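You operate a simulated robot arm through the tools that you are given. There is no shell and no other tool. Be economical: measure what you need, move in short steps, check, and stop when the job is done.

You run a simulated two-armed robot. Do the job below in one go: nothing can be reset, and whatever is moved stays where it is left.

## Task
Load the caddies for Car 6, then Car 1, onto the cart and shut its bar.
Fine: swing the cart bar open first; both caddies roll on down; the other caddies stay in their lanes and the low lane bar stays open.

Only the result counts: the job must be done as asked and must still hold three seconds after the hand-in. Knocking over, shifting, dropping, spilling or breaking anything else fails it.

## Robot
Two 7-joint arms with fingered hands on one trunk, on a base that drives. Base frame: it is fixed to the floor where the robot stands at the start and does not move with it; the origin is under the middle of the robot, x ahead of it, y to its left, z up. Units: cm, degrees, N and s.
The left shoulder is at the start at [7, 14.2, 108.9], the right one opposite. With the tool pointing down near the work surface each hand reaches from about 42 to 80 cm from the robot's upright axis, wherever it stands, measured 20 degrees to its own side. Places, roughly: cart bar [60, 0, 90]; line cart [80, -10, 80]; low lane bar [20, 60, 90]. Payload 3.6 kg a hand.
The TCP of each hand is the grasp point between the finger pads, 2.5 cm short of the fingertips. In the tool frame z runs along the fingers and y along their closing line. The gripper opens to 8.8 cm. The gripper's body begins 2.9 cm behind the TCP. The gripper is a hand of 5 fingers: y runs from the thumb to the fingers, the wrist lies at [-1.3, -9.7, -16.2] in the tool frame, and closing takes about 1.5 s.
Orientation is told as [roll, pitch, yaw] about the base's x, y, z axes, in that order, counted from this pose: with the fingers straight down and the wrist toward the robot, the tool's x, y and z point along [0, 1, 0], [1, 0, 0] and [0, 0, -1] of the base frame.

## Interface
- The arms move only by the tool jog_arm. It takes "left_commands", "right_commands" or both (then of equal length, played together; a hand with none holds still); each is a list of rows, each a list of 7 numbers: the turn, a rotation vector about the base's x, y, z in degrees, then the shift along the base's x, y, z in cm, then the gripper command, from -1 (shut) to 1 (fully open), values between in proportion. In form: [[rx, ry, rz, dx, dy, dz, grip], ...]. A call has 1 to 20 rows; each row shifts and turns the commanded pose from where the row before left it. Each row takes 0.2 s and may step no farther than 5 cm and 8.6 degrees from the row before; otherwise, or with a gripper value out of range, the whole call is refused. Where a pose cannot be reached the arm comes as near as it can. A force on the tool above 90 N (or 10 N above the force at the start of the call, whichever is more), or a blocked arm, ends the call early, and 0.2 s more pass. Each finger travels about 7.2 cm/s and halts on what it meets, pressing with about 24 N; the grip force reading is that of the motor and also rises with nothing between the fingers. The clock runs only during rows and for 0.2 s after the last one: add rows that do not move to give the fingers time. The reply holds the time, the measured pose of the TCP, the force on the tool along the base axes, the opening and the grip force, in the units named above and with some noise, with the torque about the TCP (base axes, N m) and any sound that the robot's microphone picked up.
- Cameras (640 x 400 px; columns grow to the right, rows downward): "scene" is now at [12.58, 4.59, 131.74]; the picture's right is [0.52, -0.85, 0.00], its down [-0.48, -0.29, -0.83] and it looks along [0.70, 0.43, -0.56] (base axes); focal length 276 px, centre (320, 200). "left" rides on the left gripper at [-5.9, -7.9, -10.5] in its tool frame; the picture's right is [-0.73, -0.32, 0.61], its down [0.62, -0.68, 0.38] and it looks along [0.29, 0.66, 0.70] (tool axes); focal length 234 px, centre (320, 200). "right" rides on the right gripper at [5.9, -7.9, -10.5] in its tool frame; the picture's right is [-0.73, 0.32, -0.61], its down [-0.62, -0.68, 0.38] and it looks along [-0.29, 0.66, 0.70] (tool axes); focal length 234 px, centre (320, 200).
- get_image(camera): a new picture of that camera. The clock stands still meanwhile.
- move_column(by): slides the trunk up (or, below 0, down) by that many cm; the arms and the scene camera ride with it, the base frame stays. It gives what a move gives, with no picture.
- base_move(legs): drives the robot by 1 to 6 legs, each [ahead, left, turn to the left] in cm, cm and degrees, along the robot's own axes; the way and the turn of a leg run together, so that a leg with both is an arc; at most 150 cm and 180 degrees a leg. The arms and the cameras ride along, it lands a little off, and it stops where it bumps. It gives what a move gives.
- preshape(shape, hand): the hand has 5 fingers and takes this shape, open, in about a second: jaw (thumb against the fingers, like two jaws); tri (thumb and two fingers); tip (a fingertip pinch); poke (one finger out to press); point (the index stretched); flat (the hand flat); cup (the hand cupped); fist (a fist). The gripper value then closes the fingers along that shape, each until it touches; the sizes above hold for jaw. It gives what a move gives, with no picture.
- head_to(pan, tilt): turns the head with the scene camera to pan (to the left, within 86 degrees either way) and tilt (down, from -29 to 69), counted from straight ahead of the robot. It gives what a move gives.
- measure_at(camera, pixels): for up to 12 pixels [column, row] of the newest picture of that camera ("zoom" is the newest enlarged one), the place [x, y, z] in the base frame of the surface seen there, good to about 0.3 cm. The clock stands still meanwhile.
- inspect(camera, box): a new picture of the part [left, top, right, bottom] of that camera's present view, enlarged. The clock stands still meanwhile.
- job_done(): hands the job in; it is judged then, once.

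Keep the steps short. Do not move on a guess: measure, check each grasp and each placing, and mend mistakes. In all there are 80 turns and 58 pictures (those below and enlarged ones count). Leave the grippers open and the arms clear of the work at the hand-in unless told otherwise, and finish with a single line.

The tools are called after "Call:" by a JSON object that holds its "api" and its "payload". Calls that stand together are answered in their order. jog_arm: Moves the arms, as the interface text tells. Its arguments: {"type":"object","properties":{"left_commands":{"type":"array","items":{"type":"array","items":{"type":"number"}}},"right_commands":{"type":"array","items":{"type":"array","items":{"type":"number"}}}},"required":[]} The other tools are called the same way: move_column (by) slides the trunk up or down; preshape (shape, hand) gives the hand a shape; base_move (legs) drives the base; head_to (pan, tilt) turns the head that bears the scene camera; get_image (camera) takes a picture; measure_at (camera, pixels) gives the place of the surface under pixels of a picture; inspect (camera, box) takes an enlarged picture of a part of a camera's view; job_done () hands the job in.

At the start:

```text
t: 0.0
left_ee_pos: [46.09, 33.13, 115.17]
left_orientation: [-0.1, 0.0, 0.0]
left_ft_force: [0.2, 0.2, -0.1]
left_ft_torque: [0.0, 0.0, 0.0]
left_gripper_width: 8.75
left_finger_force: 0.0
left_shape: jaw
right_ee_pos: [56.71, -1.71, 115.1]
right_orientation: [0.0, -0.1, 0.0]
right_ft_force: [-0.7, -0.5, -0.6]
right_ft_torque: [0.03, 0.01, 0.02]
right_gripper_width: 8.79
right_finger_force: 0.1
right_shape: jaw
trunk travel left (down, up): [-62.5, 31.5]
robot x, y, heading: [0.06, 0.15, -0.2]
head pan, tilt: [31.6, 34.2]
```

scene: 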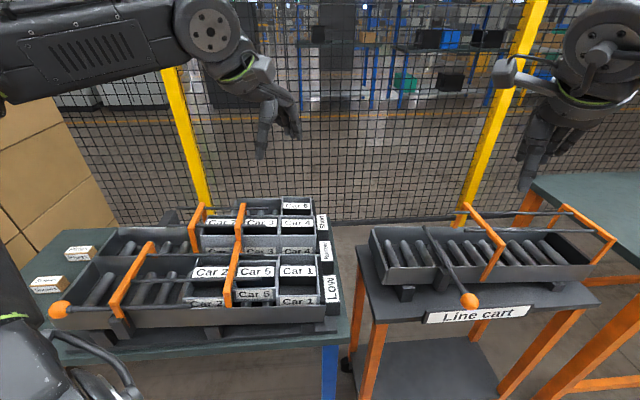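
right: 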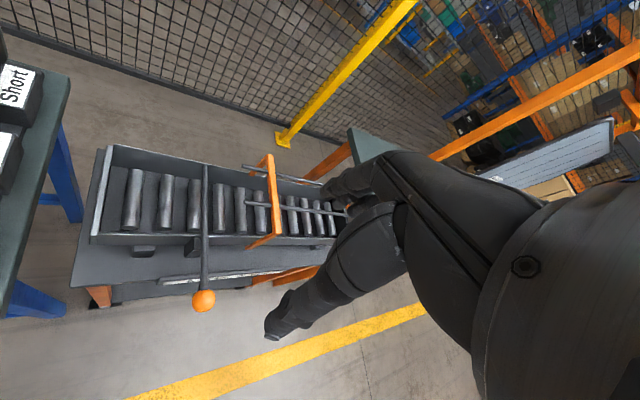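
left: 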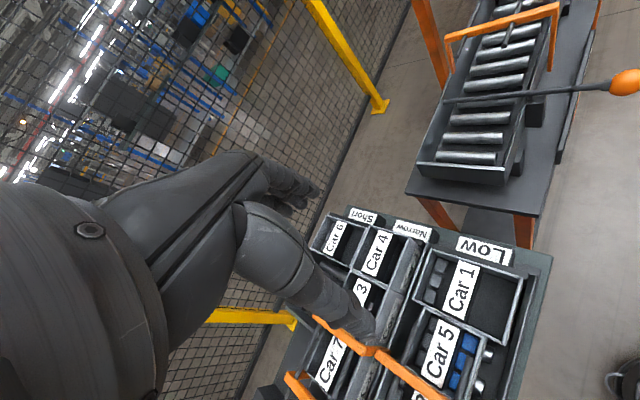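

I see the lanes table on the left and the line cart on the right. I'll enlarge both to read the labels and bars.

Call:
{"api": "inspect", "payload": {"camera": "scene", "box": [20, 180, 350, 350]}}

Call:
{"api": "inspect", "payload": {"camera": "scene", "box": [340, 190, 640, 340]}}

Call:
{"api": "inspect", "payload": {"camera": "left", "box": [200, 180, 560, 400]}}

```text
1.94 times, centred on (185, 265) of scene
```

zoom: 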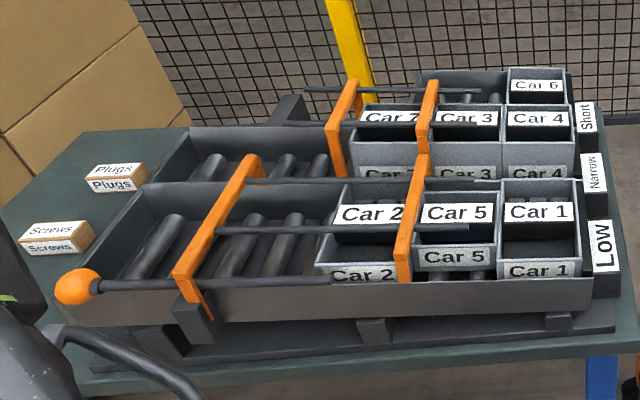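

```text
2.13 times, centred on (490, 265) of scene
```

zoom: 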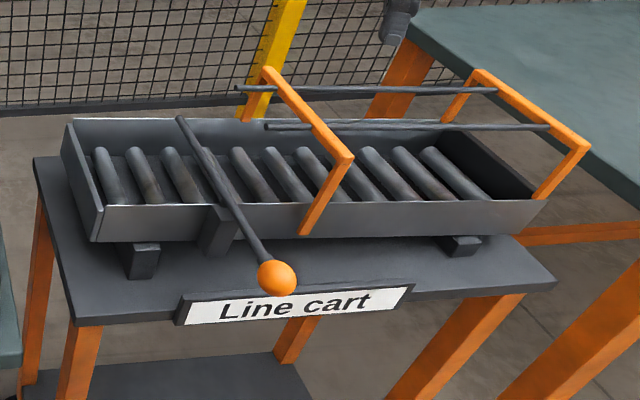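

```text
1.78 times, centred on (380, 290) of left
```

zoom: 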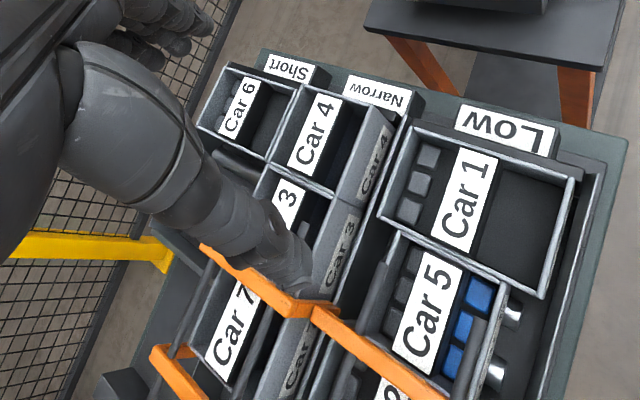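

Next I'll measure the caddies (Car 1 around (298,270), Car 6 around (297,206)), the cart tray and the bar ball at (469,301).

Call:
{"api": "measure_at", "payload": {"camera": "scene", "pixels": [[298, 270], [298, 301], [279, 256], [316, 256], [278, 297], [325, 299], [297, 206], [283, 197], [310, 197], [284, 214], [311, 215], [332, 290]]}}

Call:
{"api": "measure_at", "payload": {"camera": "scene", "pixels": [[469, 301], [427, 231], [447, 265], [374, 229], [388, 284], [590, 270], [538, 210], [465, 210], [502, 247], [482, 298], [400, 255], [540, 250]]}}

Call:
{"api": "measure_at", "payload": {"camera": "scene", "pixels": [[59, 310], [150, 307], [128, 300], [155, 245], [230, 305], [241, 207], [197, 209], [270, 213], [245, 273], [170, 270], [100, 290], [130, 245]]}}

```text
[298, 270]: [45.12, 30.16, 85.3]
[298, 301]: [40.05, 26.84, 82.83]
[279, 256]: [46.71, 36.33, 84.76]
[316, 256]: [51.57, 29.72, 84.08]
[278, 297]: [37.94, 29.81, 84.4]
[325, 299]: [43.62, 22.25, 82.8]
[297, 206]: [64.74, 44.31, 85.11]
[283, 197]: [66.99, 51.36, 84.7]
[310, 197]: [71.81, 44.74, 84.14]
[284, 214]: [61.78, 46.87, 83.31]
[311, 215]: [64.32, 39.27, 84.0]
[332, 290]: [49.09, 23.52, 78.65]
```

```text
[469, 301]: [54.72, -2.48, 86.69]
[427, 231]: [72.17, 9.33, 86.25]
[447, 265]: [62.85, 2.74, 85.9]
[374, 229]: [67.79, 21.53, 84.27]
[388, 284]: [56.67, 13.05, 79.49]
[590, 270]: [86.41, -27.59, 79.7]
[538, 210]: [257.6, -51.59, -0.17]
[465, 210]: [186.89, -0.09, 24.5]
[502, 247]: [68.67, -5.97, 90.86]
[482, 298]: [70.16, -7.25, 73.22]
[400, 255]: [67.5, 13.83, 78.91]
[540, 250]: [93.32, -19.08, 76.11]
```

```text
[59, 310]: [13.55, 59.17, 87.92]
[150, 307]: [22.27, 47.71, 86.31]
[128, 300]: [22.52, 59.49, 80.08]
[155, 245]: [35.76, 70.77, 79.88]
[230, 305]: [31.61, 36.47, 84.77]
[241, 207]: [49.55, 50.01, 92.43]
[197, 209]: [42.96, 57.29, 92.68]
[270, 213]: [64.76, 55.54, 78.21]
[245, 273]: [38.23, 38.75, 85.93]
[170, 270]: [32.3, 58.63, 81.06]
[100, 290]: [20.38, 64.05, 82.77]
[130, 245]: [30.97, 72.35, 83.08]
```

Lanes slope gently down to the label ends. I need a closer view of both caddies to see how they can be gripped.

Call:
{"api": "inspect", "payload": {"camera": "left", "box": [400, 230, 540, 350]}}

Call:
{"api": "inspect", "payload": {"camera": "scene", "box": [230, 185, 350, 260]}}

Call:
{"api": "inspect", "payload": {"camera": "scene", "box": [230, 245, 350, 320]}}

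```text
3.33 times, centred on (470, 290) of left
```

zoom: 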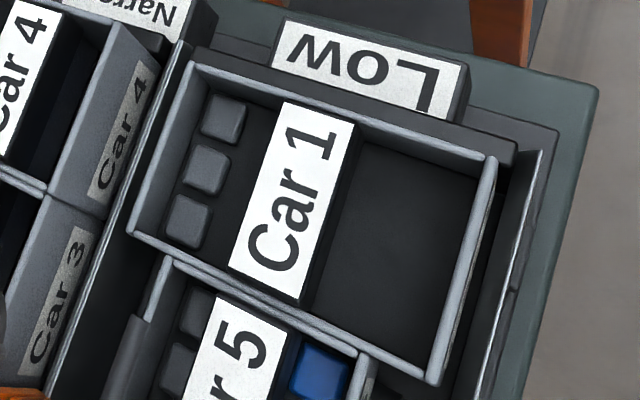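

```text
5.33 times, centred on (290, 222) of scene
```

zoom: 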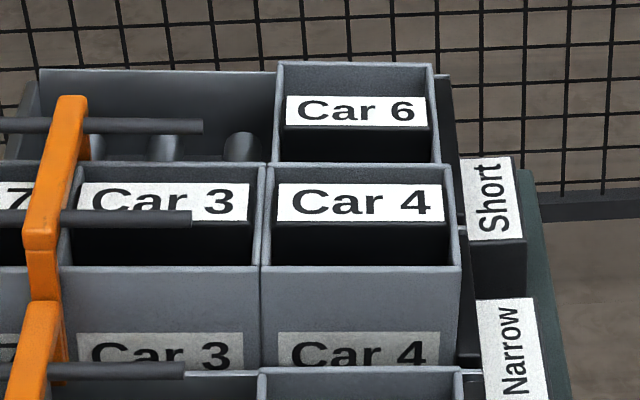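

```text
5.33 times, centred on (290, 282) of scene
```

zoom: 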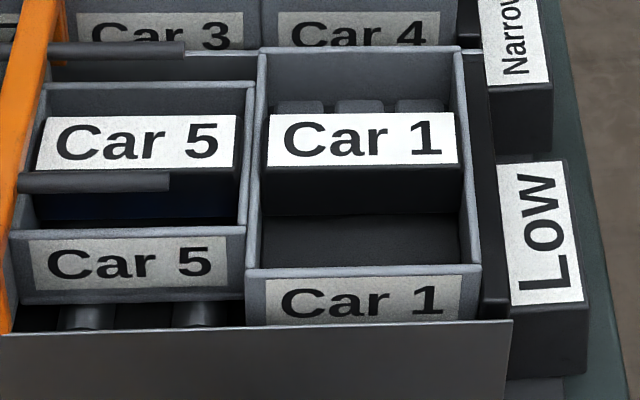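

Car 1 has a central rib with the label on top, good for gripping. Now a close look at the cart bar pivot and the low lane bar for comparison.

Call:
{"api": "inspect", "payload": {"camera": "scene", "box": [360, 215, 520, 315]}}

Call:
{"api": "inspect", "payload": {"camera": "scene", "box": [40, 230, 240, 355]}}

Call:
{"api": "inspect", "payload": {"camera": "right", "box": [70, 130, 350, 320]}}

```text
4.00 times, centred on (440, 265) of scene
```

zoom: 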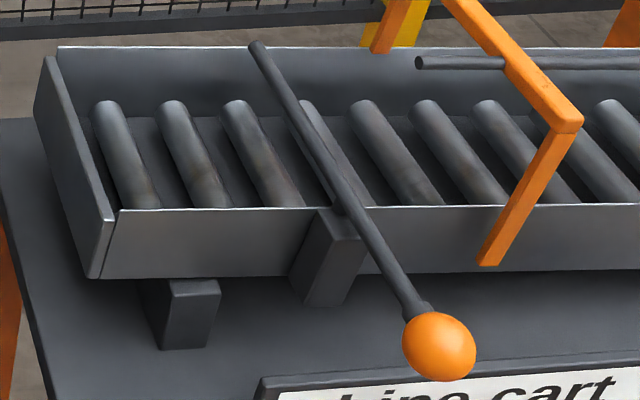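

```text
3.20 times, centred on (140, 292) of scene
```

zoom: 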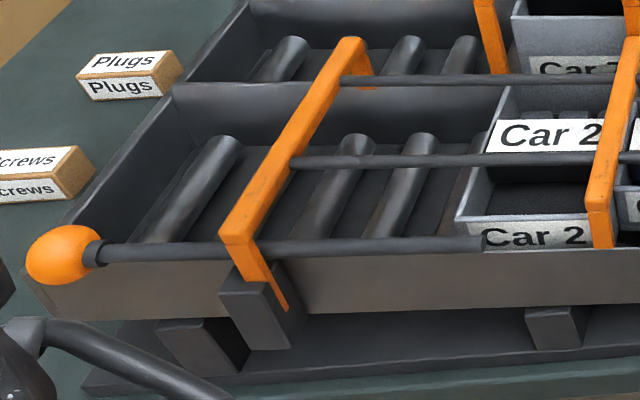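

```text
2.11 times, centred on (210, 225) of right
```

zoom: 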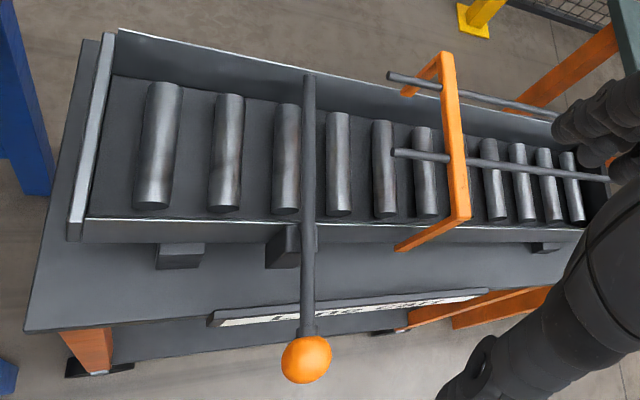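

Next I measure the pivot, arch leg, wall tops, the rib height and the caddy floor depths.

Call:
{"api": "measure_at", "payload": {"camera": "scene", "pixels": [[443, 271], [452, 285], [490, 267], [484, 277], [465, 267], [395, 268], [405, 227], [384, 250], [405, 250], [424, 253], [504, 248], [458, 287]]}}

Call:
{"api": "measure_at", "payload": {"camera": "scene", "pixels": [[283, 268], [314, 268], [282, 276], [297, 283], [283, 290], [300, 291], [297, 264], [297, 275], [290, 264.5], [318, 294], [298, 255], [280, 320]]}}

Call:
{"api": "measure_at", "payload": {"camera": "scene", "pixels": [[286, 207], [308, 207], [286, 201], [308, 202], [297, 209], [297, 202], [297, 212], [297, 198], [284, 235], [314, 236], [297, 227], [297, 219]]}}

```text
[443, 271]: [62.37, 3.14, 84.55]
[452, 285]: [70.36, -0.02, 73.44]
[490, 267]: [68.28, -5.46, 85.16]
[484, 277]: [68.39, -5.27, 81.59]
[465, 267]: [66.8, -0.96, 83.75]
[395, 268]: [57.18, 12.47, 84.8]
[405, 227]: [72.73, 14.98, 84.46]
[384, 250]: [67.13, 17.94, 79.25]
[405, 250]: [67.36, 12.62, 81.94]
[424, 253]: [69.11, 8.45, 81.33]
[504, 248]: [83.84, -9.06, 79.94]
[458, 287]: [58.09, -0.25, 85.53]
```

```text
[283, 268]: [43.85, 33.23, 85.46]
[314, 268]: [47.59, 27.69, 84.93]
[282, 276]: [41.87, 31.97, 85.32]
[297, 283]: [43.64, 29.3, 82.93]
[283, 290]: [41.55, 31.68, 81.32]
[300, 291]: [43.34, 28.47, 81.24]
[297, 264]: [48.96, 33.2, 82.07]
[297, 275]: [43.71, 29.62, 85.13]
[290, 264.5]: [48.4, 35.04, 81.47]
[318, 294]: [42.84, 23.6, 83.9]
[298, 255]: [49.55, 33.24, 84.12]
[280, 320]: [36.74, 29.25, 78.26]
```

```text
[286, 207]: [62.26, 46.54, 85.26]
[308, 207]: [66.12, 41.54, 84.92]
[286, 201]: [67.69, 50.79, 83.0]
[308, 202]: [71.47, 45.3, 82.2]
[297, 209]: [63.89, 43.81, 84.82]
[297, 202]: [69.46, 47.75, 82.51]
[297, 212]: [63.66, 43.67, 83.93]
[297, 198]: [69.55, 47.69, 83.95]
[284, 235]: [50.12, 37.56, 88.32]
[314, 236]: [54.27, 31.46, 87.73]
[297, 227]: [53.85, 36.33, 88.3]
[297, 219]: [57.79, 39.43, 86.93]
```

Lanes and cart run at a heading of about 34°. The cart bar pivots at about (62,2), with its ball towards the robot, and the arch leg stands close on its right. I'll turn the robot 34° to face the tables squarely and shift right, with both hands high and clear.

Call:
{"api": "base_move", "payload": {"legs": [[0, 0, 34.2], [0, -20, 0]]}}

Call:
{"api": "head_to", "payload": {"pan": 0, "tilt": 40}}

Call:
{"api": "get_image", "payload": {"camera": "scene"}}

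Call:
{"api": "get_image", "payload": {"camera": "right"}}

Call:
{"api": "get_image", "payload": {"camera": "left"}}

```text
t: 3.2
left_ee_pos: [30.73, 36.87, 115.25]
left_orientation: [0.0, 0.0, 34.0]
left_ft_force: [-0.4, 0.3, -0.7]
left_ft_torque: [0.0, 0.04, 0.01]
left_gripper_width: 8.77
left_finger_force: 0.2
left_shape: jaw
right_ee_pos: [58.98, 13.88, 115.25]
right_orientation: [0.0, 0.0, 34.0]
right_ft_force: [-0.7, -0.3, -0.4]
right_ft_torque: [-0.02, 0.02, 0.0]
right_gripper_width: 8.76
right_finger_force: 0.0
right_shape: jaw
trunk travel left (down, up): [-62.5, 31.5]
robot x, y, heading: [11.1, -16.19, 33.9]
head pan, tilt: [31.6, 34.2]
```

```text
t: 4.2
left_ee_pos: [30.63, 36.82, 115.17]
left_orientation: [-0.1, -0.1, 34.1]
left_ft_force: [0.3, -0.1, 0.0]
left_ft_torque: [-0.02, 0.03, 0.02]
left_gripper_width: 8.79
left_finger_force: 0.1
left_shape: jaw
right_ee_pos: [58.92, 13.92, 115.2]
right_orientation: [0.0, 0.0, 34.0]
right_ft_force: [-0.7, -0.6, 0.3]
right_ft_torque: [-0.01, 0.01, 0.02]
right_gripper_width: 8.77
right_finger_force: 0.0
right_shape: jaw
trunk travel left (down, up): [-62.5, 31.5]
robot x, y, heading: [11.48, -16.46, 34.0]
head pan, tilt: [0.0, 40.0]
```

```text
45 pictures are left
```

scene: 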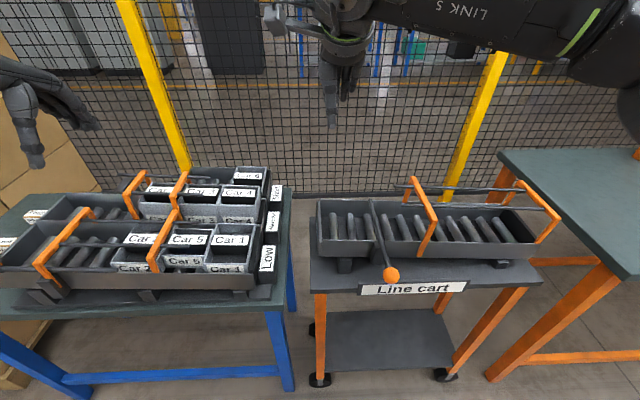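

```text
44 pictures are left
```

right: 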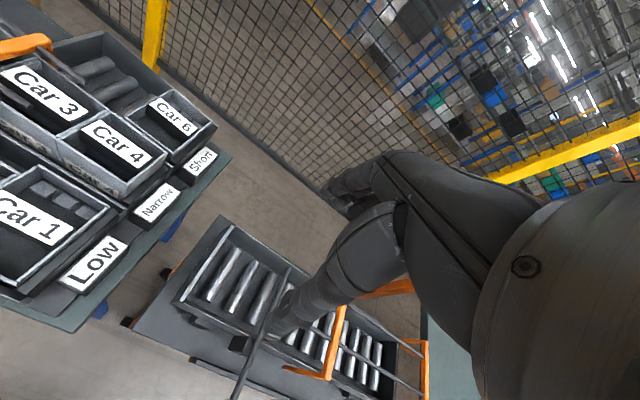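

```text
43 pictures are left
```

left: 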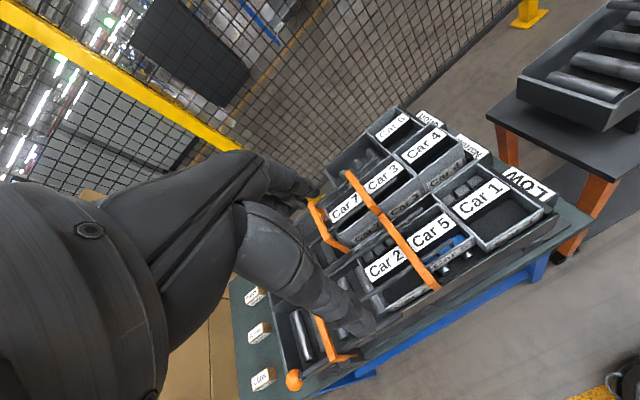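

Aligned now. I'll zoom in on the cart bar and measure the ball (391,275), post and arch leg again.

Call:
{"api": "inspect", "payload": {"camera": "scene", "box": [310, 180, 470, 300]}}

Call:
{"api": "measure_at", "payload": {"camera": "scene", "pixels": [[391, 275], [391, 269], [385, 275], [386, 260], [384, 250], [376, 220], [372, 203], [424, 243], [421, 252], [382, 264], [375, 258], [400, 240]]}}

Call:
{"api": "inspect", "payload": {"camera": "right", "box": [160, 210, 440, 400]}}

```text
3.33 times, centred on (390, 240) of scene
```

zoom: 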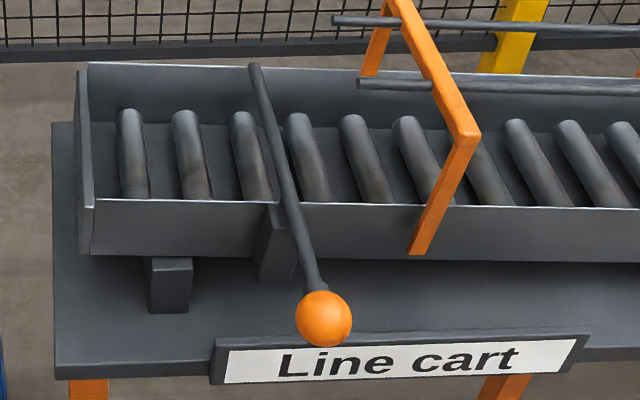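

```text
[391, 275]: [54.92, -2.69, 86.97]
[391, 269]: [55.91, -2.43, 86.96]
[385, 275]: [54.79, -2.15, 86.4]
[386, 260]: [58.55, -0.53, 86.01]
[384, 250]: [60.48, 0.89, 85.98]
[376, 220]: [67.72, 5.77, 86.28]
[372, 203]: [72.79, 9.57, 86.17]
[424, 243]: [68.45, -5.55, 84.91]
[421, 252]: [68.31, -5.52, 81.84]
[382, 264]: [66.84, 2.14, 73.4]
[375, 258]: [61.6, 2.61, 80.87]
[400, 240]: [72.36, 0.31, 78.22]
```

```text
2.11 times, centred on (300, 305) of right
```

zoom: 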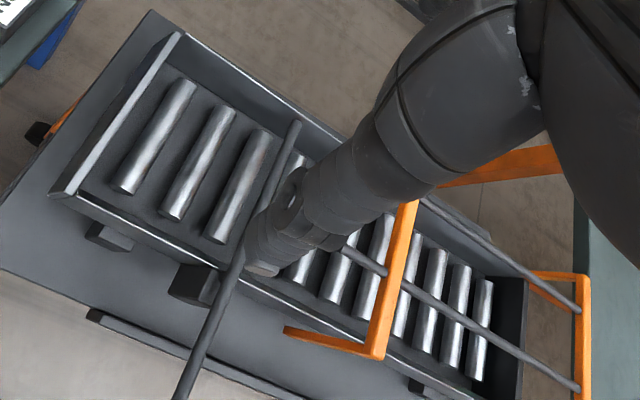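

The post's outer face is at f≈52.5 and the leg stands right of it, so the bar should open with the ball swinging left, like the low lane bar. I'll close the right hand, bring it right of the bar arm and lower it partway.

Call:
{"api": "jog_arm", "payload": {"right_commands": [[0, 0, 0, 0.33, -4.63, 0, -1], [0, 0, 0, 0.33, -4.63, 0, -1], [0, 0, 0, 0.34, -4.63, 0, -1], [0, 0, 0, 0.34, -4.62, 0, -1], [0, 0, 0, 0, 0, -4.5, -1], [0, 0, 0, 0, 0, -4.5, -1], [0, 0, 0, 0, 0, -4.5, -1], [0, 0, 0, 0, 0, -4.5, -1], [0, 0, 0, 0, 0, -4, -1], [0, 0, 0, 0, 0, 0, -1]]}}

Call:
{"api": "get_image", "payload": {"camera": "scene"}}

Call:
{"api": "get_image", "payload": {"camera": "right"}}

```text
t: 6.4
left_ee_pos: [30.73, 36.87, 115.04]
left_orientation: [0.0, -0.1, 34.0]
left_ft_force: [-0.1, -0.1, -0.6]
left_ft_torque: [-0.02, 0.03, 0.0]
left_gripper_width: 8.77
left_finger_force: 0.1
left_shape: jaw
right_ee_pos: [60.21, -4.57, 93.19]
right_orientation: [0.1, 0.0, 33.9]
right_ft_force: [-0.2, 0.3, -0.2]
right_ft_torque: [-0.01, -0.03, 0.03]
right_gripper_width: 0.0
right_finger_force: 23.9
right_shape: jaw
trunk travel left (down, up): [-62.5, 31.5]
robot x, y, heading: [11.02, -16.21, 33.7]
head pan, tilt: [0.0, 40.0]
```

```text
40 pictures are left
```

scene: 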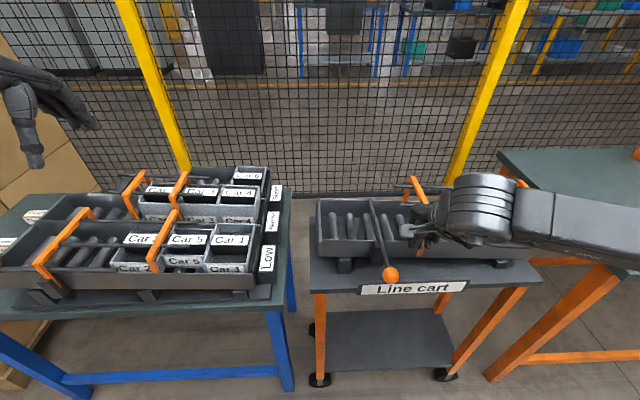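

```text
39 pictures are left
```

right: 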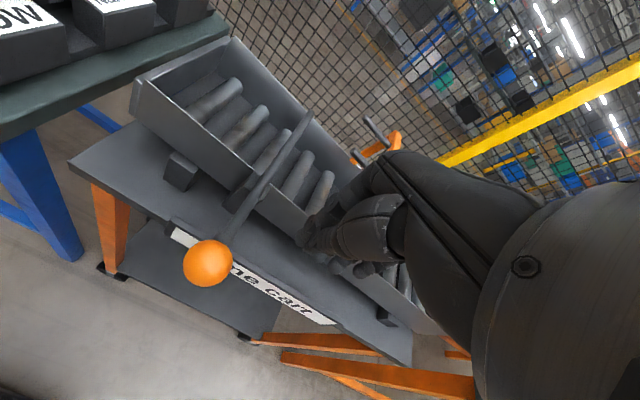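

The hand is right of the bar, and nothing touches. I'll lower the fingertips to just below bar level.

Call:
{"api": "jog_arm", "payload": {"right_commands": [[0, 0, 0, 0, 0, -3.4, -1], [0, 0, 0, 0, 0, -3.3, -1], [0, 0, 0, 0, 0, 0, -1]]}}

Call:
{"api": "inspect", "payload": {"camera": "scene", "box": [310, 180, 470, 300]}}

```text
t: 7.2
left_ee_pos: [30.66, 36.98, 115.22]
left_orientation: [0.0, 0.0, 34.0]
left_ft_force: [0.6, 0.0, 0.1]
left_ft_torque: [0.01, -0.02, -0.02]
left_gripper_width: 8.81
left_finger_force: 0.1
left_shape: jaw
right_ee_pos: [60.22, -4.81, 86.56]
right_orientation: [0.0, 0.0, 33.9]
right_ft_force: [0.1, -0.7, -0.5]
right_ft_torque: [-0.02, 0.02, -0.01]
right_gripper_width: 0.01
right_finger_force: 23.8
right_shape: jaw
trunk travel left (down, up): [-62.5, 31.5]
robot x, y, heading: [11.03, -16.55, 33.9]
head pan, tilt: [0.0, 40.0]
```

```text
3.33 times, centred on (390, 240) of scene
```

zoom: 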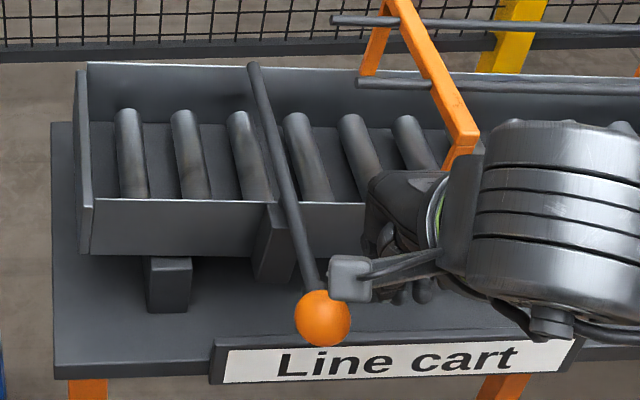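

The fingers are level with the bar arm. I'll push gently to the left (4.4 cm) and check the force and whether the bar turns.

Call:
{"api": "jog_arm", "payload": {"right_commands": [[0, 0, 0, -0.615, 0.91, 0, -1], [0, 0, 0, -0.615, 0.91, 0, -1], [0, 0, 0, -0.615, 0.91, 0, -1], [0, 0, 0, -0.615, 0.91, 0, -1], [0, 0, 0, 0, 0, 0, -1]]}}

Call:
{"api": "inspect", "payload": {"camera": "scene", "box": [310, 180, 470, 300]}}

```text
t: 8.4
left_ee_pos: [30.73, 36.79, 115.16]
left_orientation: [-0.1, 0.0, 34.0]
left_ft_force: [-0.5, -0.7, 1.0]
left_ft_torque: [0.04, 0.03, -0.01]
left_gripper_width: 8.76
left_finger_force: 0.2
left_shape: jaw
right_ee_pos: [57.74, -1.04, 86.62]
right_orientation: [-0.1, -0.1, 34.0]
right_ft_force: [0.6, 0.4, -0.4]
right_ft_torque: [-0.03, -0.02, 0.01]
right_gripper_width: 0.0
right_finger_force: 24.2
right_shape: jaw
trunk travel left (down, up): [-62.5, 31.5]
robot x, y, heading: [10.58, -16.63, 34.0]
head pan, tilt: [0.0, 40.0]
```

```text
3.33 times, centred on (390, 240) of scene
```

zoom: 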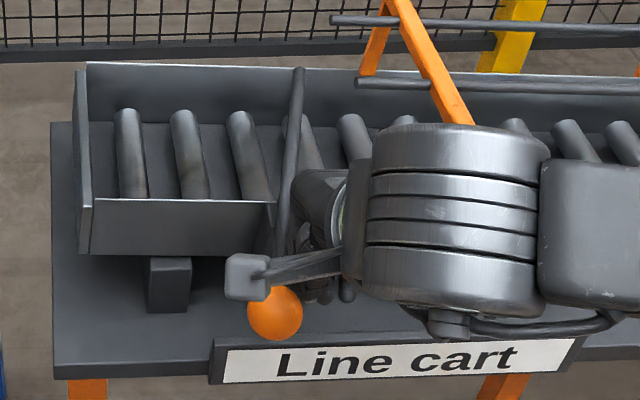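

The bar turns freely: ball to the left, blade to the right. I'll continue along the arc to about 70°.

Call:
{"api": "jog_arm", "payload": {"right_commands": [[0, 0, 0, -0.45, 0.6, 0, -1], [0, 0, 0, -0.45, 0.6, 0, -1], [0, 0, 0, -0.26, 0.78, 0, -1], [0, 0, 0, -0.27, 0.79, 0, -1], [0, 0, 0, -0.04, 0.82, 0, -1], [0, 0, 0, -0.04, 0.82, 0, -1], [0, 0, 0, 0.17, 0.78, 0, -1], [0, 0, 0, 0.18, 0.78, 0, -1], [0, 0, 0, 0, 0, 0, -1]]}}

Call:
{"api": "inspect", "payload": {"camera": "scene", "box": [310, 180, 470, 300]}}

```text
t: 10.4
left_ee_pos: [30.71, 36.93, 115.25]
left_orientation: [0.0, 0.0, 34.0]
left_ft_force: [0.0, 0.3, -0.2]
left_ft_torque: [0.01, -0.02, -0.01]
left_gripper_width: 8.79
left_finger_force: 0.2
left_shape: jaw
right_ee_pos: [56.54, 4.92, 86.45]
right_orientation: [0.0, 0.0, 34.0]
right_ft_force: [0.0, 0.3, 0.4]
right_ft_torque: [0.01, 0.04, -0.01]
right_gripper_width: 0.03
right_finger_force: 23.8
right_shape: jaw
trunk travel left (down, up): [-62.5, 31.5]
robot x, y, heading: [10.76, -16.69, 33.8]
head pan, tilt: [0.0, 40.0]
```

```text
3.33 times, centred on (390, 240) of scene
```

zoom: 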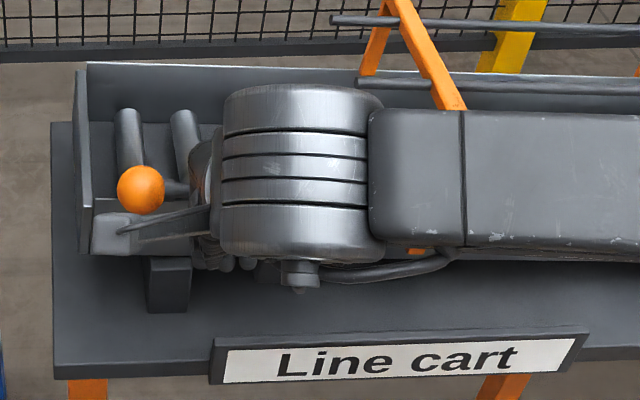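

The ball has swung far left. I measure where it is.

Call:
{"api": "measure_at", "payload": {"camera": "scene", "pixels": [[336, 236], [336, 232]]}}

Call:
{"api": "jog_arm", "payload": {"right_commands": [[0, 0, 0, -2.5, -1.7, 0, -1], [0, 0, 0, -2.5, -1.7, 0, -1], [0, 0, 0, 0, 0, 4.5, -1], [0, 0, 0, 0, 0, 4.5, -1], [0, 0, 0, 0, 0, 4.5, -1], [0, 0, 0, 2.5, -3.7, 2, -1], [0, 0, 0, 2.5, -3.7, 0, -1], [0, 0, 0, 2.5, -3.7, 0, -1], [0, 0, 0, 2.5, -3.7, 0, -1]]}}

Call:
{"api": "inspect", "payload": {"camera": "scene", "box": [310, 180, 470, 300]}}

```text
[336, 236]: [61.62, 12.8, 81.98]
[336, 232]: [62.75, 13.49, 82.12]
```

```text
t: 12.4
left_ee_pos: [30.77, 36.7, 115.3]
left_orientation: [0.0, -0.1, 34.1]
left_ft_force: [-0.1, -0.5, 0.0]
left_ft_torque: [0.02, -0.03, -0.01]
left_gripper_width: 8.76
left_finger_force: 0.2
left_shape: jaw
right_ee_pos: [61.95, -13.48, 101.93]
right_orientation: [0.2, 0.0, 34.0]
right_ft_force: [0.3, 0.3, 0.1]
right_ft_torque: [0.02, 0.03, -0.01]
right_gripper_width: 0.0
right_finger_force: 24.2
right_shape: jaw
trunk travel left (down, up): [-62.5, 31.5]
robot x, y, heading: [11.05, -16.33, 33.7]
head pan, tilt: [0.0, 40.0]
```

```text
3.33 times, centred on (390, 240) of scene
```

zoom: 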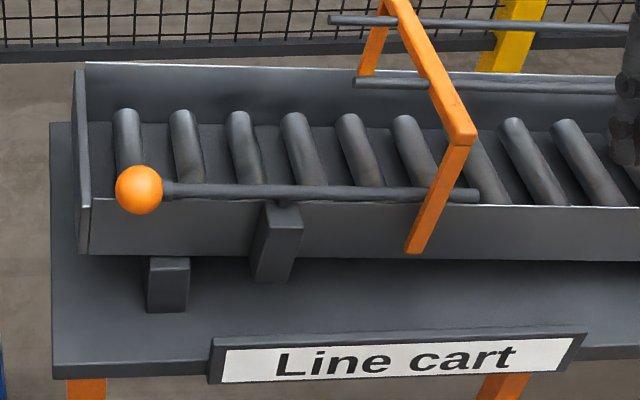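

The bar is open. I check whether the blade or ball overhangs the tray.

Call:
{"api": "measure_at", "payload": {"camera": "scene", "pixels": [[332, 237], [337, 233], [362, 237], [399, 237.8], [435, 238.5], [345, 243], [365, 242], [400, 243], [375, 242], [340, 202], [315, 240], [364, 242]]}}

```text
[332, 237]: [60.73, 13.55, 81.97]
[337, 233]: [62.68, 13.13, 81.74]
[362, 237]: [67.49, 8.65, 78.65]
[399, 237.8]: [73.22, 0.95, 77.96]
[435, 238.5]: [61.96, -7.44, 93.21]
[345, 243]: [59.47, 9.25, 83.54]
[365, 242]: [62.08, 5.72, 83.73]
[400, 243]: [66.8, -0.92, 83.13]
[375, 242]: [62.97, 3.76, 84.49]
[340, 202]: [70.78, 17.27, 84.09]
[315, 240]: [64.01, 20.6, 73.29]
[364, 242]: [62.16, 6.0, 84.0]
```

Those values come from the older full picture. I'll measure in the newest enlarged one instead.

Call:
{"api": "measure_at", "payload": {"camera": "zoom", "pixels": [[138, 190], [138, 180], [190, 190], [240, 191], [350, 192], [425, 194], [470, 195], [420, 235], [280, 215], [200, 203], [350, 208], [120, 130]]}}

```text
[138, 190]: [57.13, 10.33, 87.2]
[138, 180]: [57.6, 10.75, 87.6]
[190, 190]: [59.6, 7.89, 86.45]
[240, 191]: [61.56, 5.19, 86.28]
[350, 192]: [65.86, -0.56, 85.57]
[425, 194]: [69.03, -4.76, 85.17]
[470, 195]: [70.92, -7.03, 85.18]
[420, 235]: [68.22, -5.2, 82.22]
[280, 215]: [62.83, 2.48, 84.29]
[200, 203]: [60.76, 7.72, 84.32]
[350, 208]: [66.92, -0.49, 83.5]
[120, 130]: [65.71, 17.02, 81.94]
```

Call:
{"api": "measure_at", "payload": {"camera": "zoom", "pixels": [[115, 199], [590, 207], [100, 64], [330, 70], [590, 77], [337, 20], [358, 84], [470, 135], [82, 120], [92, 195], [240, 130], [245, 180]]}}

Call:
{"api": "inspect", "payload": {"camera": "scene", "box": [180, 150, 300, 280]}}

```text
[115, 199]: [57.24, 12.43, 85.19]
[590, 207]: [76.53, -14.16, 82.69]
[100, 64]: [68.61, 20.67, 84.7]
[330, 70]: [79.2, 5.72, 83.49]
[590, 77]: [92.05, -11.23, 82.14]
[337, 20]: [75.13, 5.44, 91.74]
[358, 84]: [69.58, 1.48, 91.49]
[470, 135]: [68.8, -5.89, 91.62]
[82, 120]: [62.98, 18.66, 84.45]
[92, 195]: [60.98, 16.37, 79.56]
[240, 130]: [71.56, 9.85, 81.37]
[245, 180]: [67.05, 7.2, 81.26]
```

```text
3.08 times, centred on (240, 215) of scene
```

zoom: 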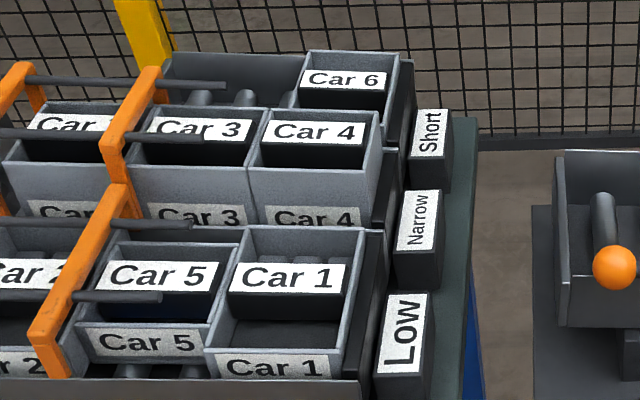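

Cart yaw is about 36°. Now I measure the corners of Car 6 and Car 1 and their ribs in this enlarged view.

Call:
{"api": "measure_at", "payload": {"camera": "zoom", "pixels": [[306, 52], [397, 58], [388, 95], [300, 100], [304, 71], [384, 75], [379, 88], [303, 85], [345, 98], [345, 61], [343, 79], [384, 105]]}}

Call:
{"api": "measure_at", "payload": {"camera": "zoom", "pixels": [[246, 229], [361, 236], [334, 352], [212, 348], [238, 265], [344, 268], [340, 290], [231, 287], [285, 278], [285, 310], [290, 259], [230, 340]]}}

```text
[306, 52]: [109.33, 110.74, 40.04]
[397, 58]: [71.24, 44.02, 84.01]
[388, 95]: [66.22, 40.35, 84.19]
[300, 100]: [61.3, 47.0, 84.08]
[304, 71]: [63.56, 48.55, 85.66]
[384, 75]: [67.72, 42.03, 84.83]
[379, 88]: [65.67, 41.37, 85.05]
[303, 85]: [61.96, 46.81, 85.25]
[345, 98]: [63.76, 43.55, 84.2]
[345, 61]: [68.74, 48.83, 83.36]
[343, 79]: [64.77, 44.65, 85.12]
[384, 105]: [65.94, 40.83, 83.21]
```

```text
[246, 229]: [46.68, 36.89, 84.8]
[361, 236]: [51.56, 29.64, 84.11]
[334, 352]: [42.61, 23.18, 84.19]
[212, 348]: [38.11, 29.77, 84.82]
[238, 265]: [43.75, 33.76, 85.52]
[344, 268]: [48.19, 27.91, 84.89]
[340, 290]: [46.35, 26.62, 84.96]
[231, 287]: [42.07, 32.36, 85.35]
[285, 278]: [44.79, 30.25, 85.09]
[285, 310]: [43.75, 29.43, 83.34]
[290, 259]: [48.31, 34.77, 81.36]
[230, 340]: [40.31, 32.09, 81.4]
```

Car 6's rib is centred near (64.7,44.7,85.1) and Car 1's near (45.1,30.2,85.2); both are about 2.2 cm thick. I'll raise the right hand, then drive ahead 8 cm and turn 2° left so the left hand reaches Car 6.

Call:
{"api": "jog_arm", "payload": {"right_commands": [[0, 0, 0, 0, 0, 4.5, -1], [0, 0, 0, 0, 0, 4.5, -1], [0, 0, 0, 0, 0, 4, 0], [0, 0, 0, 0, 0, 0, 1], [0, 0, 0, 0, 0, 0, 1]]}}

Call:
{"api": "base_move", "payload": {"legs": [[8, 0, 2.2]]}}

Call:
{"api": "get_image", "payload": {"camera": "scene"}}

```text
t: 13.6
left_ee_pos: [30.7, 36.79, 115.15]
left_orientation: [0.0, 0.0, 34.0]
left_ft_force: [0.5, 0.0, -0.6]
left_ft_torque: [-0.01, 0.05, 0.0]
left_gripper_width: 8.73
left_finger_force: 0.1
left_shape: jaw
right_ee_pos: [61.8, -13.13, 114.89]
right_orientation: [0.0, 0.0, 34.0]
right_ft_force: [0.0, -0.2, 0.0]
right_ft_torque: [0.02, -0.02, 0.01]
right_gripper_width: 7.94
right_finger_force: 0.0
right_shape: jaw
trunk travel left (down, up): [-62.5, 31.5]
robot x, y, heading: [11.17, -16.21, 33.9]
head pan, tilt: [0.0, 40.0]
```

```text
t: 14.6
left_ee_pos: [35.1, 42.24, 115.25]
left_orientation: [-0.1, 0.1, 36.4]
left_ft_force: [-0.7, 0.6, -0.6]
left_ft_torque: [0.0, -0.04, -0.01]
left_gripper_width: 8.75
left_finger_force: 0.0
left_shape: jaw
right_ee_pos: [68.28, -6.5, 114.8]
right_orientation: [-0.1, -0.1, 36.4]
right_ft_force: [-0.5, -0.3, 0.9]
right_ft_torque: [-0.01, 0.02, -0.02]
right_gripper_width: 8.76
right_finger_force: 0.0
right_shape: jaw
trunk travel left (down, up): [-62.5, 31.5]
robot x, y, heading: [17.45, -11.7, 36.6]
head pan, tilt: [0.0, 40.0]
```

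```text
33 pictures are left
```

scene: 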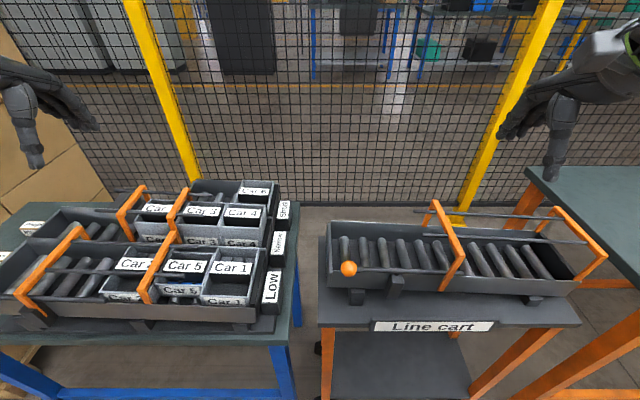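

Now I take the left hand over Car 6, lower it to about z=101 with the jaw half open, and check.

Call:
{"api": "jog_arm", "payload": {"left_commands": [[0, 0, 0, 4.23, 0.35, 0, 1], [0, 0, 0, 4.23, 0.35, 0, 1], [0, 0, 0, 4.23, 0.35, 0, 0.5], [0, 0, 0, 4.23, 0.35, 0, 0.2], [0, 0, 0, 4.23, 0.35, 0, 0.1], [0, 0, 0, 4.23, 0.35, 0, 0.1], [0, 0, 0, 4.23, 0.35, 0, 0.1], [0, 0, 0, 0, 0, -4.5, 0.1], [0, 0, 0, 0, 0, -4.5, 0.1], [0, 0, 0, 0, 0, -4.5, 0.1], [0, 0, 0, 0, 0, 0, 0.1]]}}

Call:
{"api": "get_image", "payload": {"camera": "left"}}

Call:
{"api": "get_image", "payload": {"camera": "scene"}}

```text
t: 17.0
left_ee_pos: [57.36, 44.21, 101.68]
left_orientation: [0.0, 0.0, 36.3]
left_ft_force: [-0.4, 0.3, 0.5]
left_ft_torque: [-0.04, -0.01, -0.01]
left_gripper_width: 4.86
left_finger_force: 0.0
left_shape: jaw
left hand out of reach, approached as far as the arm can: row 6, 7
right_ee_pos: [68.26, -6.48, 114.99]
right_orientation: [0.0, 0.0, 36.2]
right_ft_force: [0.1, -0.6, 0.2]
right_ft_torque: [0.02, 0.04, -0.01]
right_gripper_width: 8.76
right_finger_force: 0.0
right_shape: jaw
trunk travel left (down, up): [-62.5, 31.5]
robot x, y, heading: [17.55, -12.02, 36.5]
head pan, tilt: [0.0, 40.0]
```

```text
32 pictures are left
```

left: 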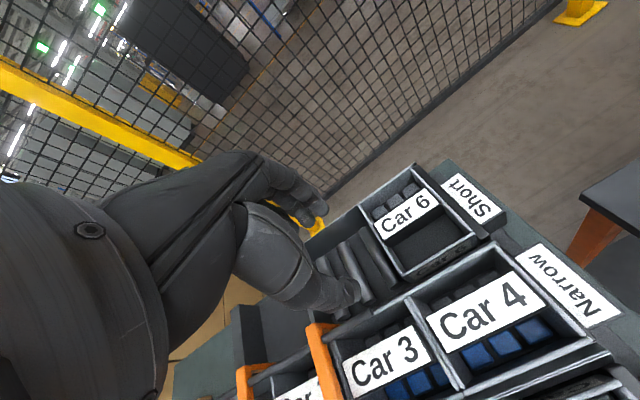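

```text
31 pictures are left
```

scene: 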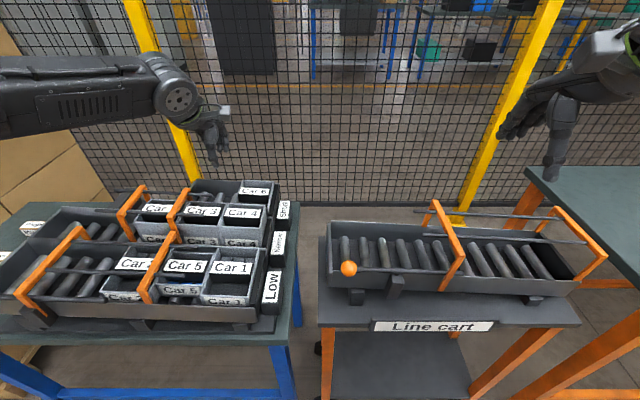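

The arm was short by 7 cm at height. It's lower now, so I'll try the remaining shift at this level.

Call:
{"api": "jog_arm", "payload": {"left_commands": [[0, 0, 0, 2.5, 0.16, -1.5, 0.1], [0, 0, 0, 2.5, 0.16, -1.5, 0.1], [0, 0, 0, 2.37, 0.16, -1.5, 0.1], [0, 0, 0, 0, 0, 0, 0.1]]}}

Call:
{"api": "get_image", "payload": {"camera": "left"}}

```text
t: 18.0
left_ee_pos: [59.97, 43.98, 98.11]
left_orientation: [0.0, -0.1, 36.2]
left_ft_force: [1.0, -0.5, -0.6]
left_ft_torque: [0.02, -0.02, 0.03]
left_gripper_width: 4.85
left_finger_force: 0.1
left_shape: jaw
left hand out of reach, approached as far as the arm can: row 2, 3
right_ee_pos: [68.43, -6.51, 114.88]
right_orientation: [0.1, 0.1, 36.3]
right_ft_force: [0.3, 1.0, 0.4]
right_ft_torque: [0.01, 0.02, 0.0]
right_gripper_width: 8.78
right_finger_force: 0.0
right_shape: jaw
trunk travel left (down, up): [-62.5, 31.5]
robot x, y, heading: [17.46, -11.49, 36.4]
head pan, tilt: [0.0, 40.0]
```

```text
30 pictures are left
```

left: 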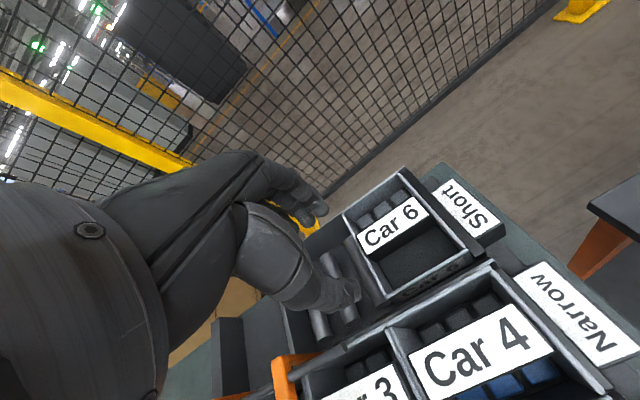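

I'll drive the base ahead 6 cm and right 2 cm, with the hand clear at z=98.

Call:
{"api": "base_move", "payload": {"legs": [[6, -2, -0.3]]}}

Call:
{"api": "get_image", "payload": {"camera": "left"}}

```text
t: 19.0
left_ee_pos: [66.25, 45.65, 98.21]
left_orientation: [0.0, 0.1, 36.0]
left_ft_force: [0.1, -0.1, 0.3]
left_ft_torque: [0.01, 0.02, 0.03]
left_gripper_width: 4.83
left_finger_force: 0.1
left_shape: jaw
right_ee_pos: [74.28, -4.89, 114.91]
right_orientation: [-0.1, 0.1, 36.1]
right_ft_force: [-0.2, -0.7, -0.2]
right_ft_torque: [-0.02, 0.05, 0.01]
right_gripper_width: 8.77
right_finger_force: 0.0
right_shape: jaw
trunk travel left (down, up): [-62.5, 31.5]
robot x, y, heading: [23.59, -10.08, 36.3]
head pan, tilt: [0.0, 40.0]
```

```text
29 pictures are left
```

left: 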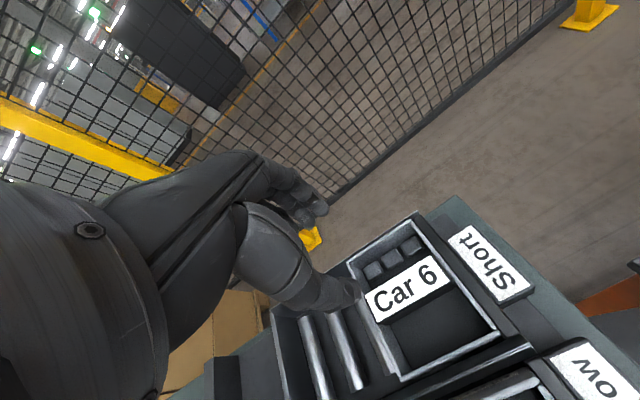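

I measure the Car 6 rib and caddy corners from this close view.

Call:
{"api": "measure_at", "payload": {"camera": "left", "pixels": [[368, 295], [436, 259], [449, 284], [380, 319], [408, 288], [351, 264], [416, 216], [494, 329], [402, 376], [375, 270], [410, 246], [440, 340]]}}

```text
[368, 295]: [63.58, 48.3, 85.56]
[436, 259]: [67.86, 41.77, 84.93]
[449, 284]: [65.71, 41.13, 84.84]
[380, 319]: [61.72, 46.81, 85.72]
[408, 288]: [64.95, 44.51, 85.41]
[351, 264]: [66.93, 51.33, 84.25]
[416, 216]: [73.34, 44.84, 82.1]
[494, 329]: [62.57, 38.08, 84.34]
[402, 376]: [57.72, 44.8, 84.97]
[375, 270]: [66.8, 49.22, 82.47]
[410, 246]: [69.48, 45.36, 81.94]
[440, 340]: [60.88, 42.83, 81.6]
```

The rib centre (64.7,44.5) is confirmed. I'll shift over it and go down to TCP z≈84, jaw straddling the rib.

Call:
{"api": "jog_arm", "payload": {"left_commands": [[0, 0, 0, -1.45, -1.1, 0, 0.1], [0, 0, 0, 0, 0, -4, 0.1], [0, 0, 0, 0, 0, -4, 0.1], [0, 0, 0, 0, 0, 0, 0.1]]}}

Call:
{"api": "get_image", "payload": {"camera": "left"}}

Call:
{"api": "inspect", "payload": {"camera": "scene", "box": [150, 140, 310, 260]}}

```text
t: 20.0
left_ee_pos: [64.01, 44.51, 90.33]
left_orientation: [-0.1, 0.0, 36.0]
left_ft_force: [0.7, -0.9, 0.6]
left_ft_torque: [0.0, -0.01, 0.03]
left_gripper_width: 4.86
left_finger_force: 0.1
left_shape: jaw
left hand out of reach, approached as far as the arm can: row 3
right_ee_pos: [74.26, -4.92, 115.01]
right_orientation: [0.1, 0.0, 36.0]
right_ft_force: [-0.1, 0.8, -1.2]
right_ft_torque: [0.02, 0.03, 0.03]
right_gripper_width: 8.76
right_finger_force: 0.2
right_shape: jaw
trunk travel left (down, up): [-62.5, 31.5]
robot x, y, heading: [23.32, -10.05, 35.9]
head pan, tilt: [0.0, 40.0]
```

```text
28 pictures are left
```

left: 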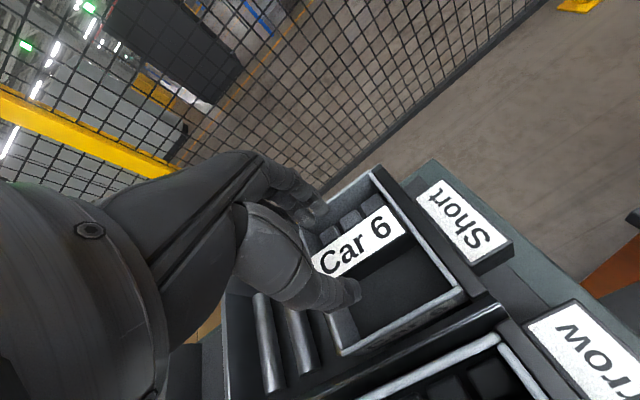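

```text
3.33 times, centred on (230, 200) of scene
```

zoom: 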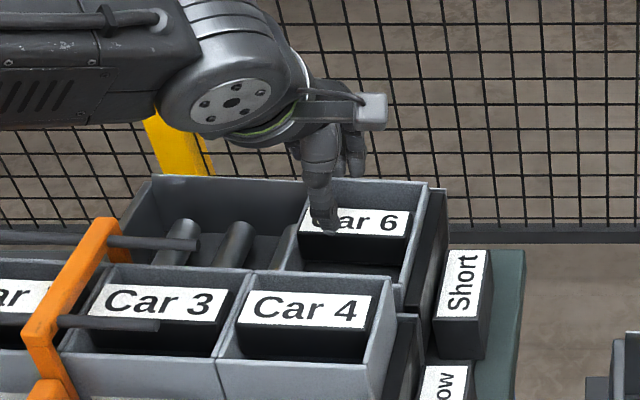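

The arm reaches its limit here. I'll raise it a little and bring the base 7 cm closer, then check it hasn't bumped anything.

Call:
{"api": "jog_arm", "payload": {"left_commands": [[0, 0, 0, -1.6, -1.2, 4, 0.1], [0, 0, 0, -1.6, -1.2, 2, 0.1], [0, 0, 0, 0, 0, 0, 0.1]]}}

Call:
{"api": "base_move", "payload": {"legs": [[7, 0, 0]]}}

```text
t: 20.8
left_ee_pos: [61.1, 42.32, 96.4]
left_orientation: [0.0, 0.0, 36.0]
left_ft_force: [-0.2, 0.6, 0.3]
left_ft_torque: [0.0, 0.01, 0.02]
left_gripper_width: 4.87
left_finger_force: 0.0
left_shape: jaw
right_ee_pos: [74.31, -4.77, 114.89]
right_orientation: [0.0, -0.1, 36.0]
right_ft_force: [0.0, 0.3, 0.3]
right_ft_torque: [-0.01, 0.0, 0.01]
right_gripper_width: 8.76
right_finger_force: 0.1
right_shape: jaw
trunk travel left (down, up): [-62.5, 31.5]
robot x, y, heading: [23.12, -9.78, 36.2]
head pan, tilt: [0.0, 40.0]
```

```text
t: 21.9
left_ee_pos: [65.54, 45.59, 96.02]
left_orientation: [0.0, 0.2, 36.1]
left_ft_force: [0.0, 0.2, 0.5]
left_ft_torque: [0.0, 0.02, 0.01]
left_gripper_width: 4.87
left_finger_force: 0.1
left_shape: jaw
right_ee_pos: [78.92, -1.43, 114.68]
right_orientation: [-0.1, 0.3, 36.1]
right_ft_force: [0.7, 0.0, -0.6]
right_ft_torque: [-0.02, 0.0, 0.0]
right_gripper_width: 8.76
right_finger_force: 0.1
right_shape: jaw
trunk travel left (down, up): [-62.5, 31.5]
robot x, y, heading: [27.77, -6.73, 35.8]
head pan, tilt: [0.0, 40.0]
stopped in leg 1: the robot was blocked; the commanded pose is now the measured one
```

It was blocked after about 5.6 cm. I'll back off 1.5 cm and check that nothing moved.

Call:
{"api": "base_move", "payload": {"legs": [[-1.5, 0, 0]]}}

Call:
{"api": "get_image", "payload": {"camera": "scene"}}

Call:
{"api": "measure_at", "payload": {"camera": "scene", "pixels": [[320, 200]]}}

```text
t: 22.7
left_ee_pos: [64.08, 44.55, 96.4]
left_orientation: [0.0, -0.1, 36.1]
left_ft_force: [-0.2, 0.3, 0.1]
left_ft_torque: [-0.01, -0.02, 0.01]
left_gripper_width: 4.85
left_finger_force: 0.0
left_shape: jaw
right_ee_pos: [77.37, -2.58, 114.88]
right_orientation: [0.0, 0.1, 36.0]
right_ft_force: [0.3, -0.3, -1.0]
right_ft_torque: [0.0, 0.02, 0.01]
right_gripper_width: 8.77
right_finger_force: 0.0
right_shape: jaw
trunk travel left (down, up): [-62.5, 31.5]
robot x, y, heading: [26.52, -7.61, 36.2]
head pan, tilt: [0.0, 40.0]
```

```text
26 pictures are left
```

scene: 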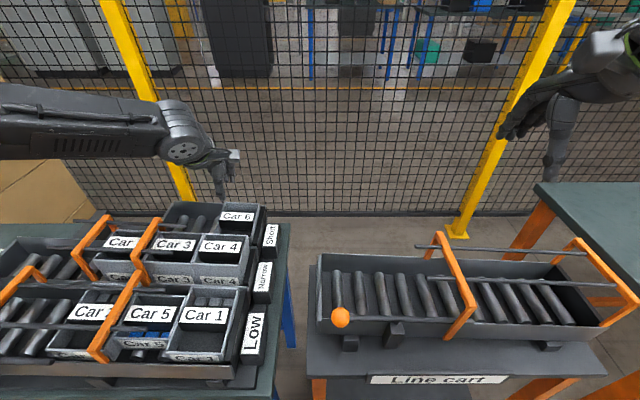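

```text
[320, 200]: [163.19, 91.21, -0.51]
```

Call:
{"api": "measure_at", "payload": {"camera": "scene", "pixels": [[340, 317], [324, 257], [400, 321], [560, 262], [580, 325], [223, 212], [253, 214], [250, 219], [222, 218], [186, 309], [225, 311], [205, 315]]}}

```text
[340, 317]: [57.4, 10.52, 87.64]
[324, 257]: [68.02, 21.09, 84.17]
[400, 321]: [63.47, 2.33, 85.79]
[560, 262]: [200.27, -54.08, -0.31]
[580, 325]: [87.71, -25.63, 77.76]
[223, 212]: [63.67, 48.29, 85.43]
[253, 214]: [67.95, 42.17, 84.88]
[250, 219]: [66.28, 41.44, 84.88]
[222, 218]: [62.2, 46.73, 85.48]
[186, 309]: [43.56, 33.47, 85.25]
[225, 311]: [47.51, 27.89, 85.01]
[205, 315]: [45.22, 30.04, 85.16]
```

Nothing has moved. Now I descend over the rib in two steps.

Call:
{"api": "jog_arm", "payload": {"left_commands": [[0, 0, 0, 0.7, 0, -3, 0.1], [0, 0, 0, 0, 0, -3, 0.1], [0, 0, 0, 0, 0, 0, 0.1]]}}

Call:
{"api": "get_image", "payload": {"camera": "left"}}

```text
t: 23.5
left_ee_pos: [64.71, 44.4, 90.45]
left_orientation: [0.0, -0.2, 36.2]
left_ft_force: [-0.3, 0.0, 0.2]
left_ft_torque: [0.02, -0.01, -0.02]
left_gripper_width: 4.87
left_finger_force: 0.1
left_shape: jaw
right_ee_pos: [77.33, -2.6, 114.98]
right_orientation: [0.0, -0.1, 36.1]
right_ft_force: [-0.9, 0.1, -0.1]
right_ft_torque: [0.02, 0.01, 0.02]
right_gripper_width: 8.75
right_finger_force: 0.1
right_shape: jaw
trunk travel left (down, up): [-62.5, 31.5]
robot x, y, heading: [26.66, -7.78, 36.5]
head pan, tilt: [0.0, 40.0]
```

```text
25 pictures are left
```

left: 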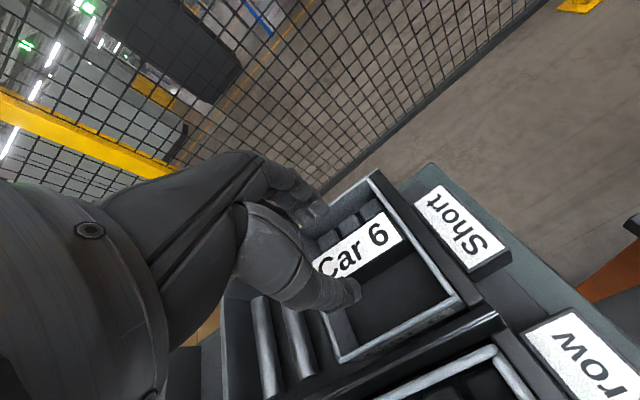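

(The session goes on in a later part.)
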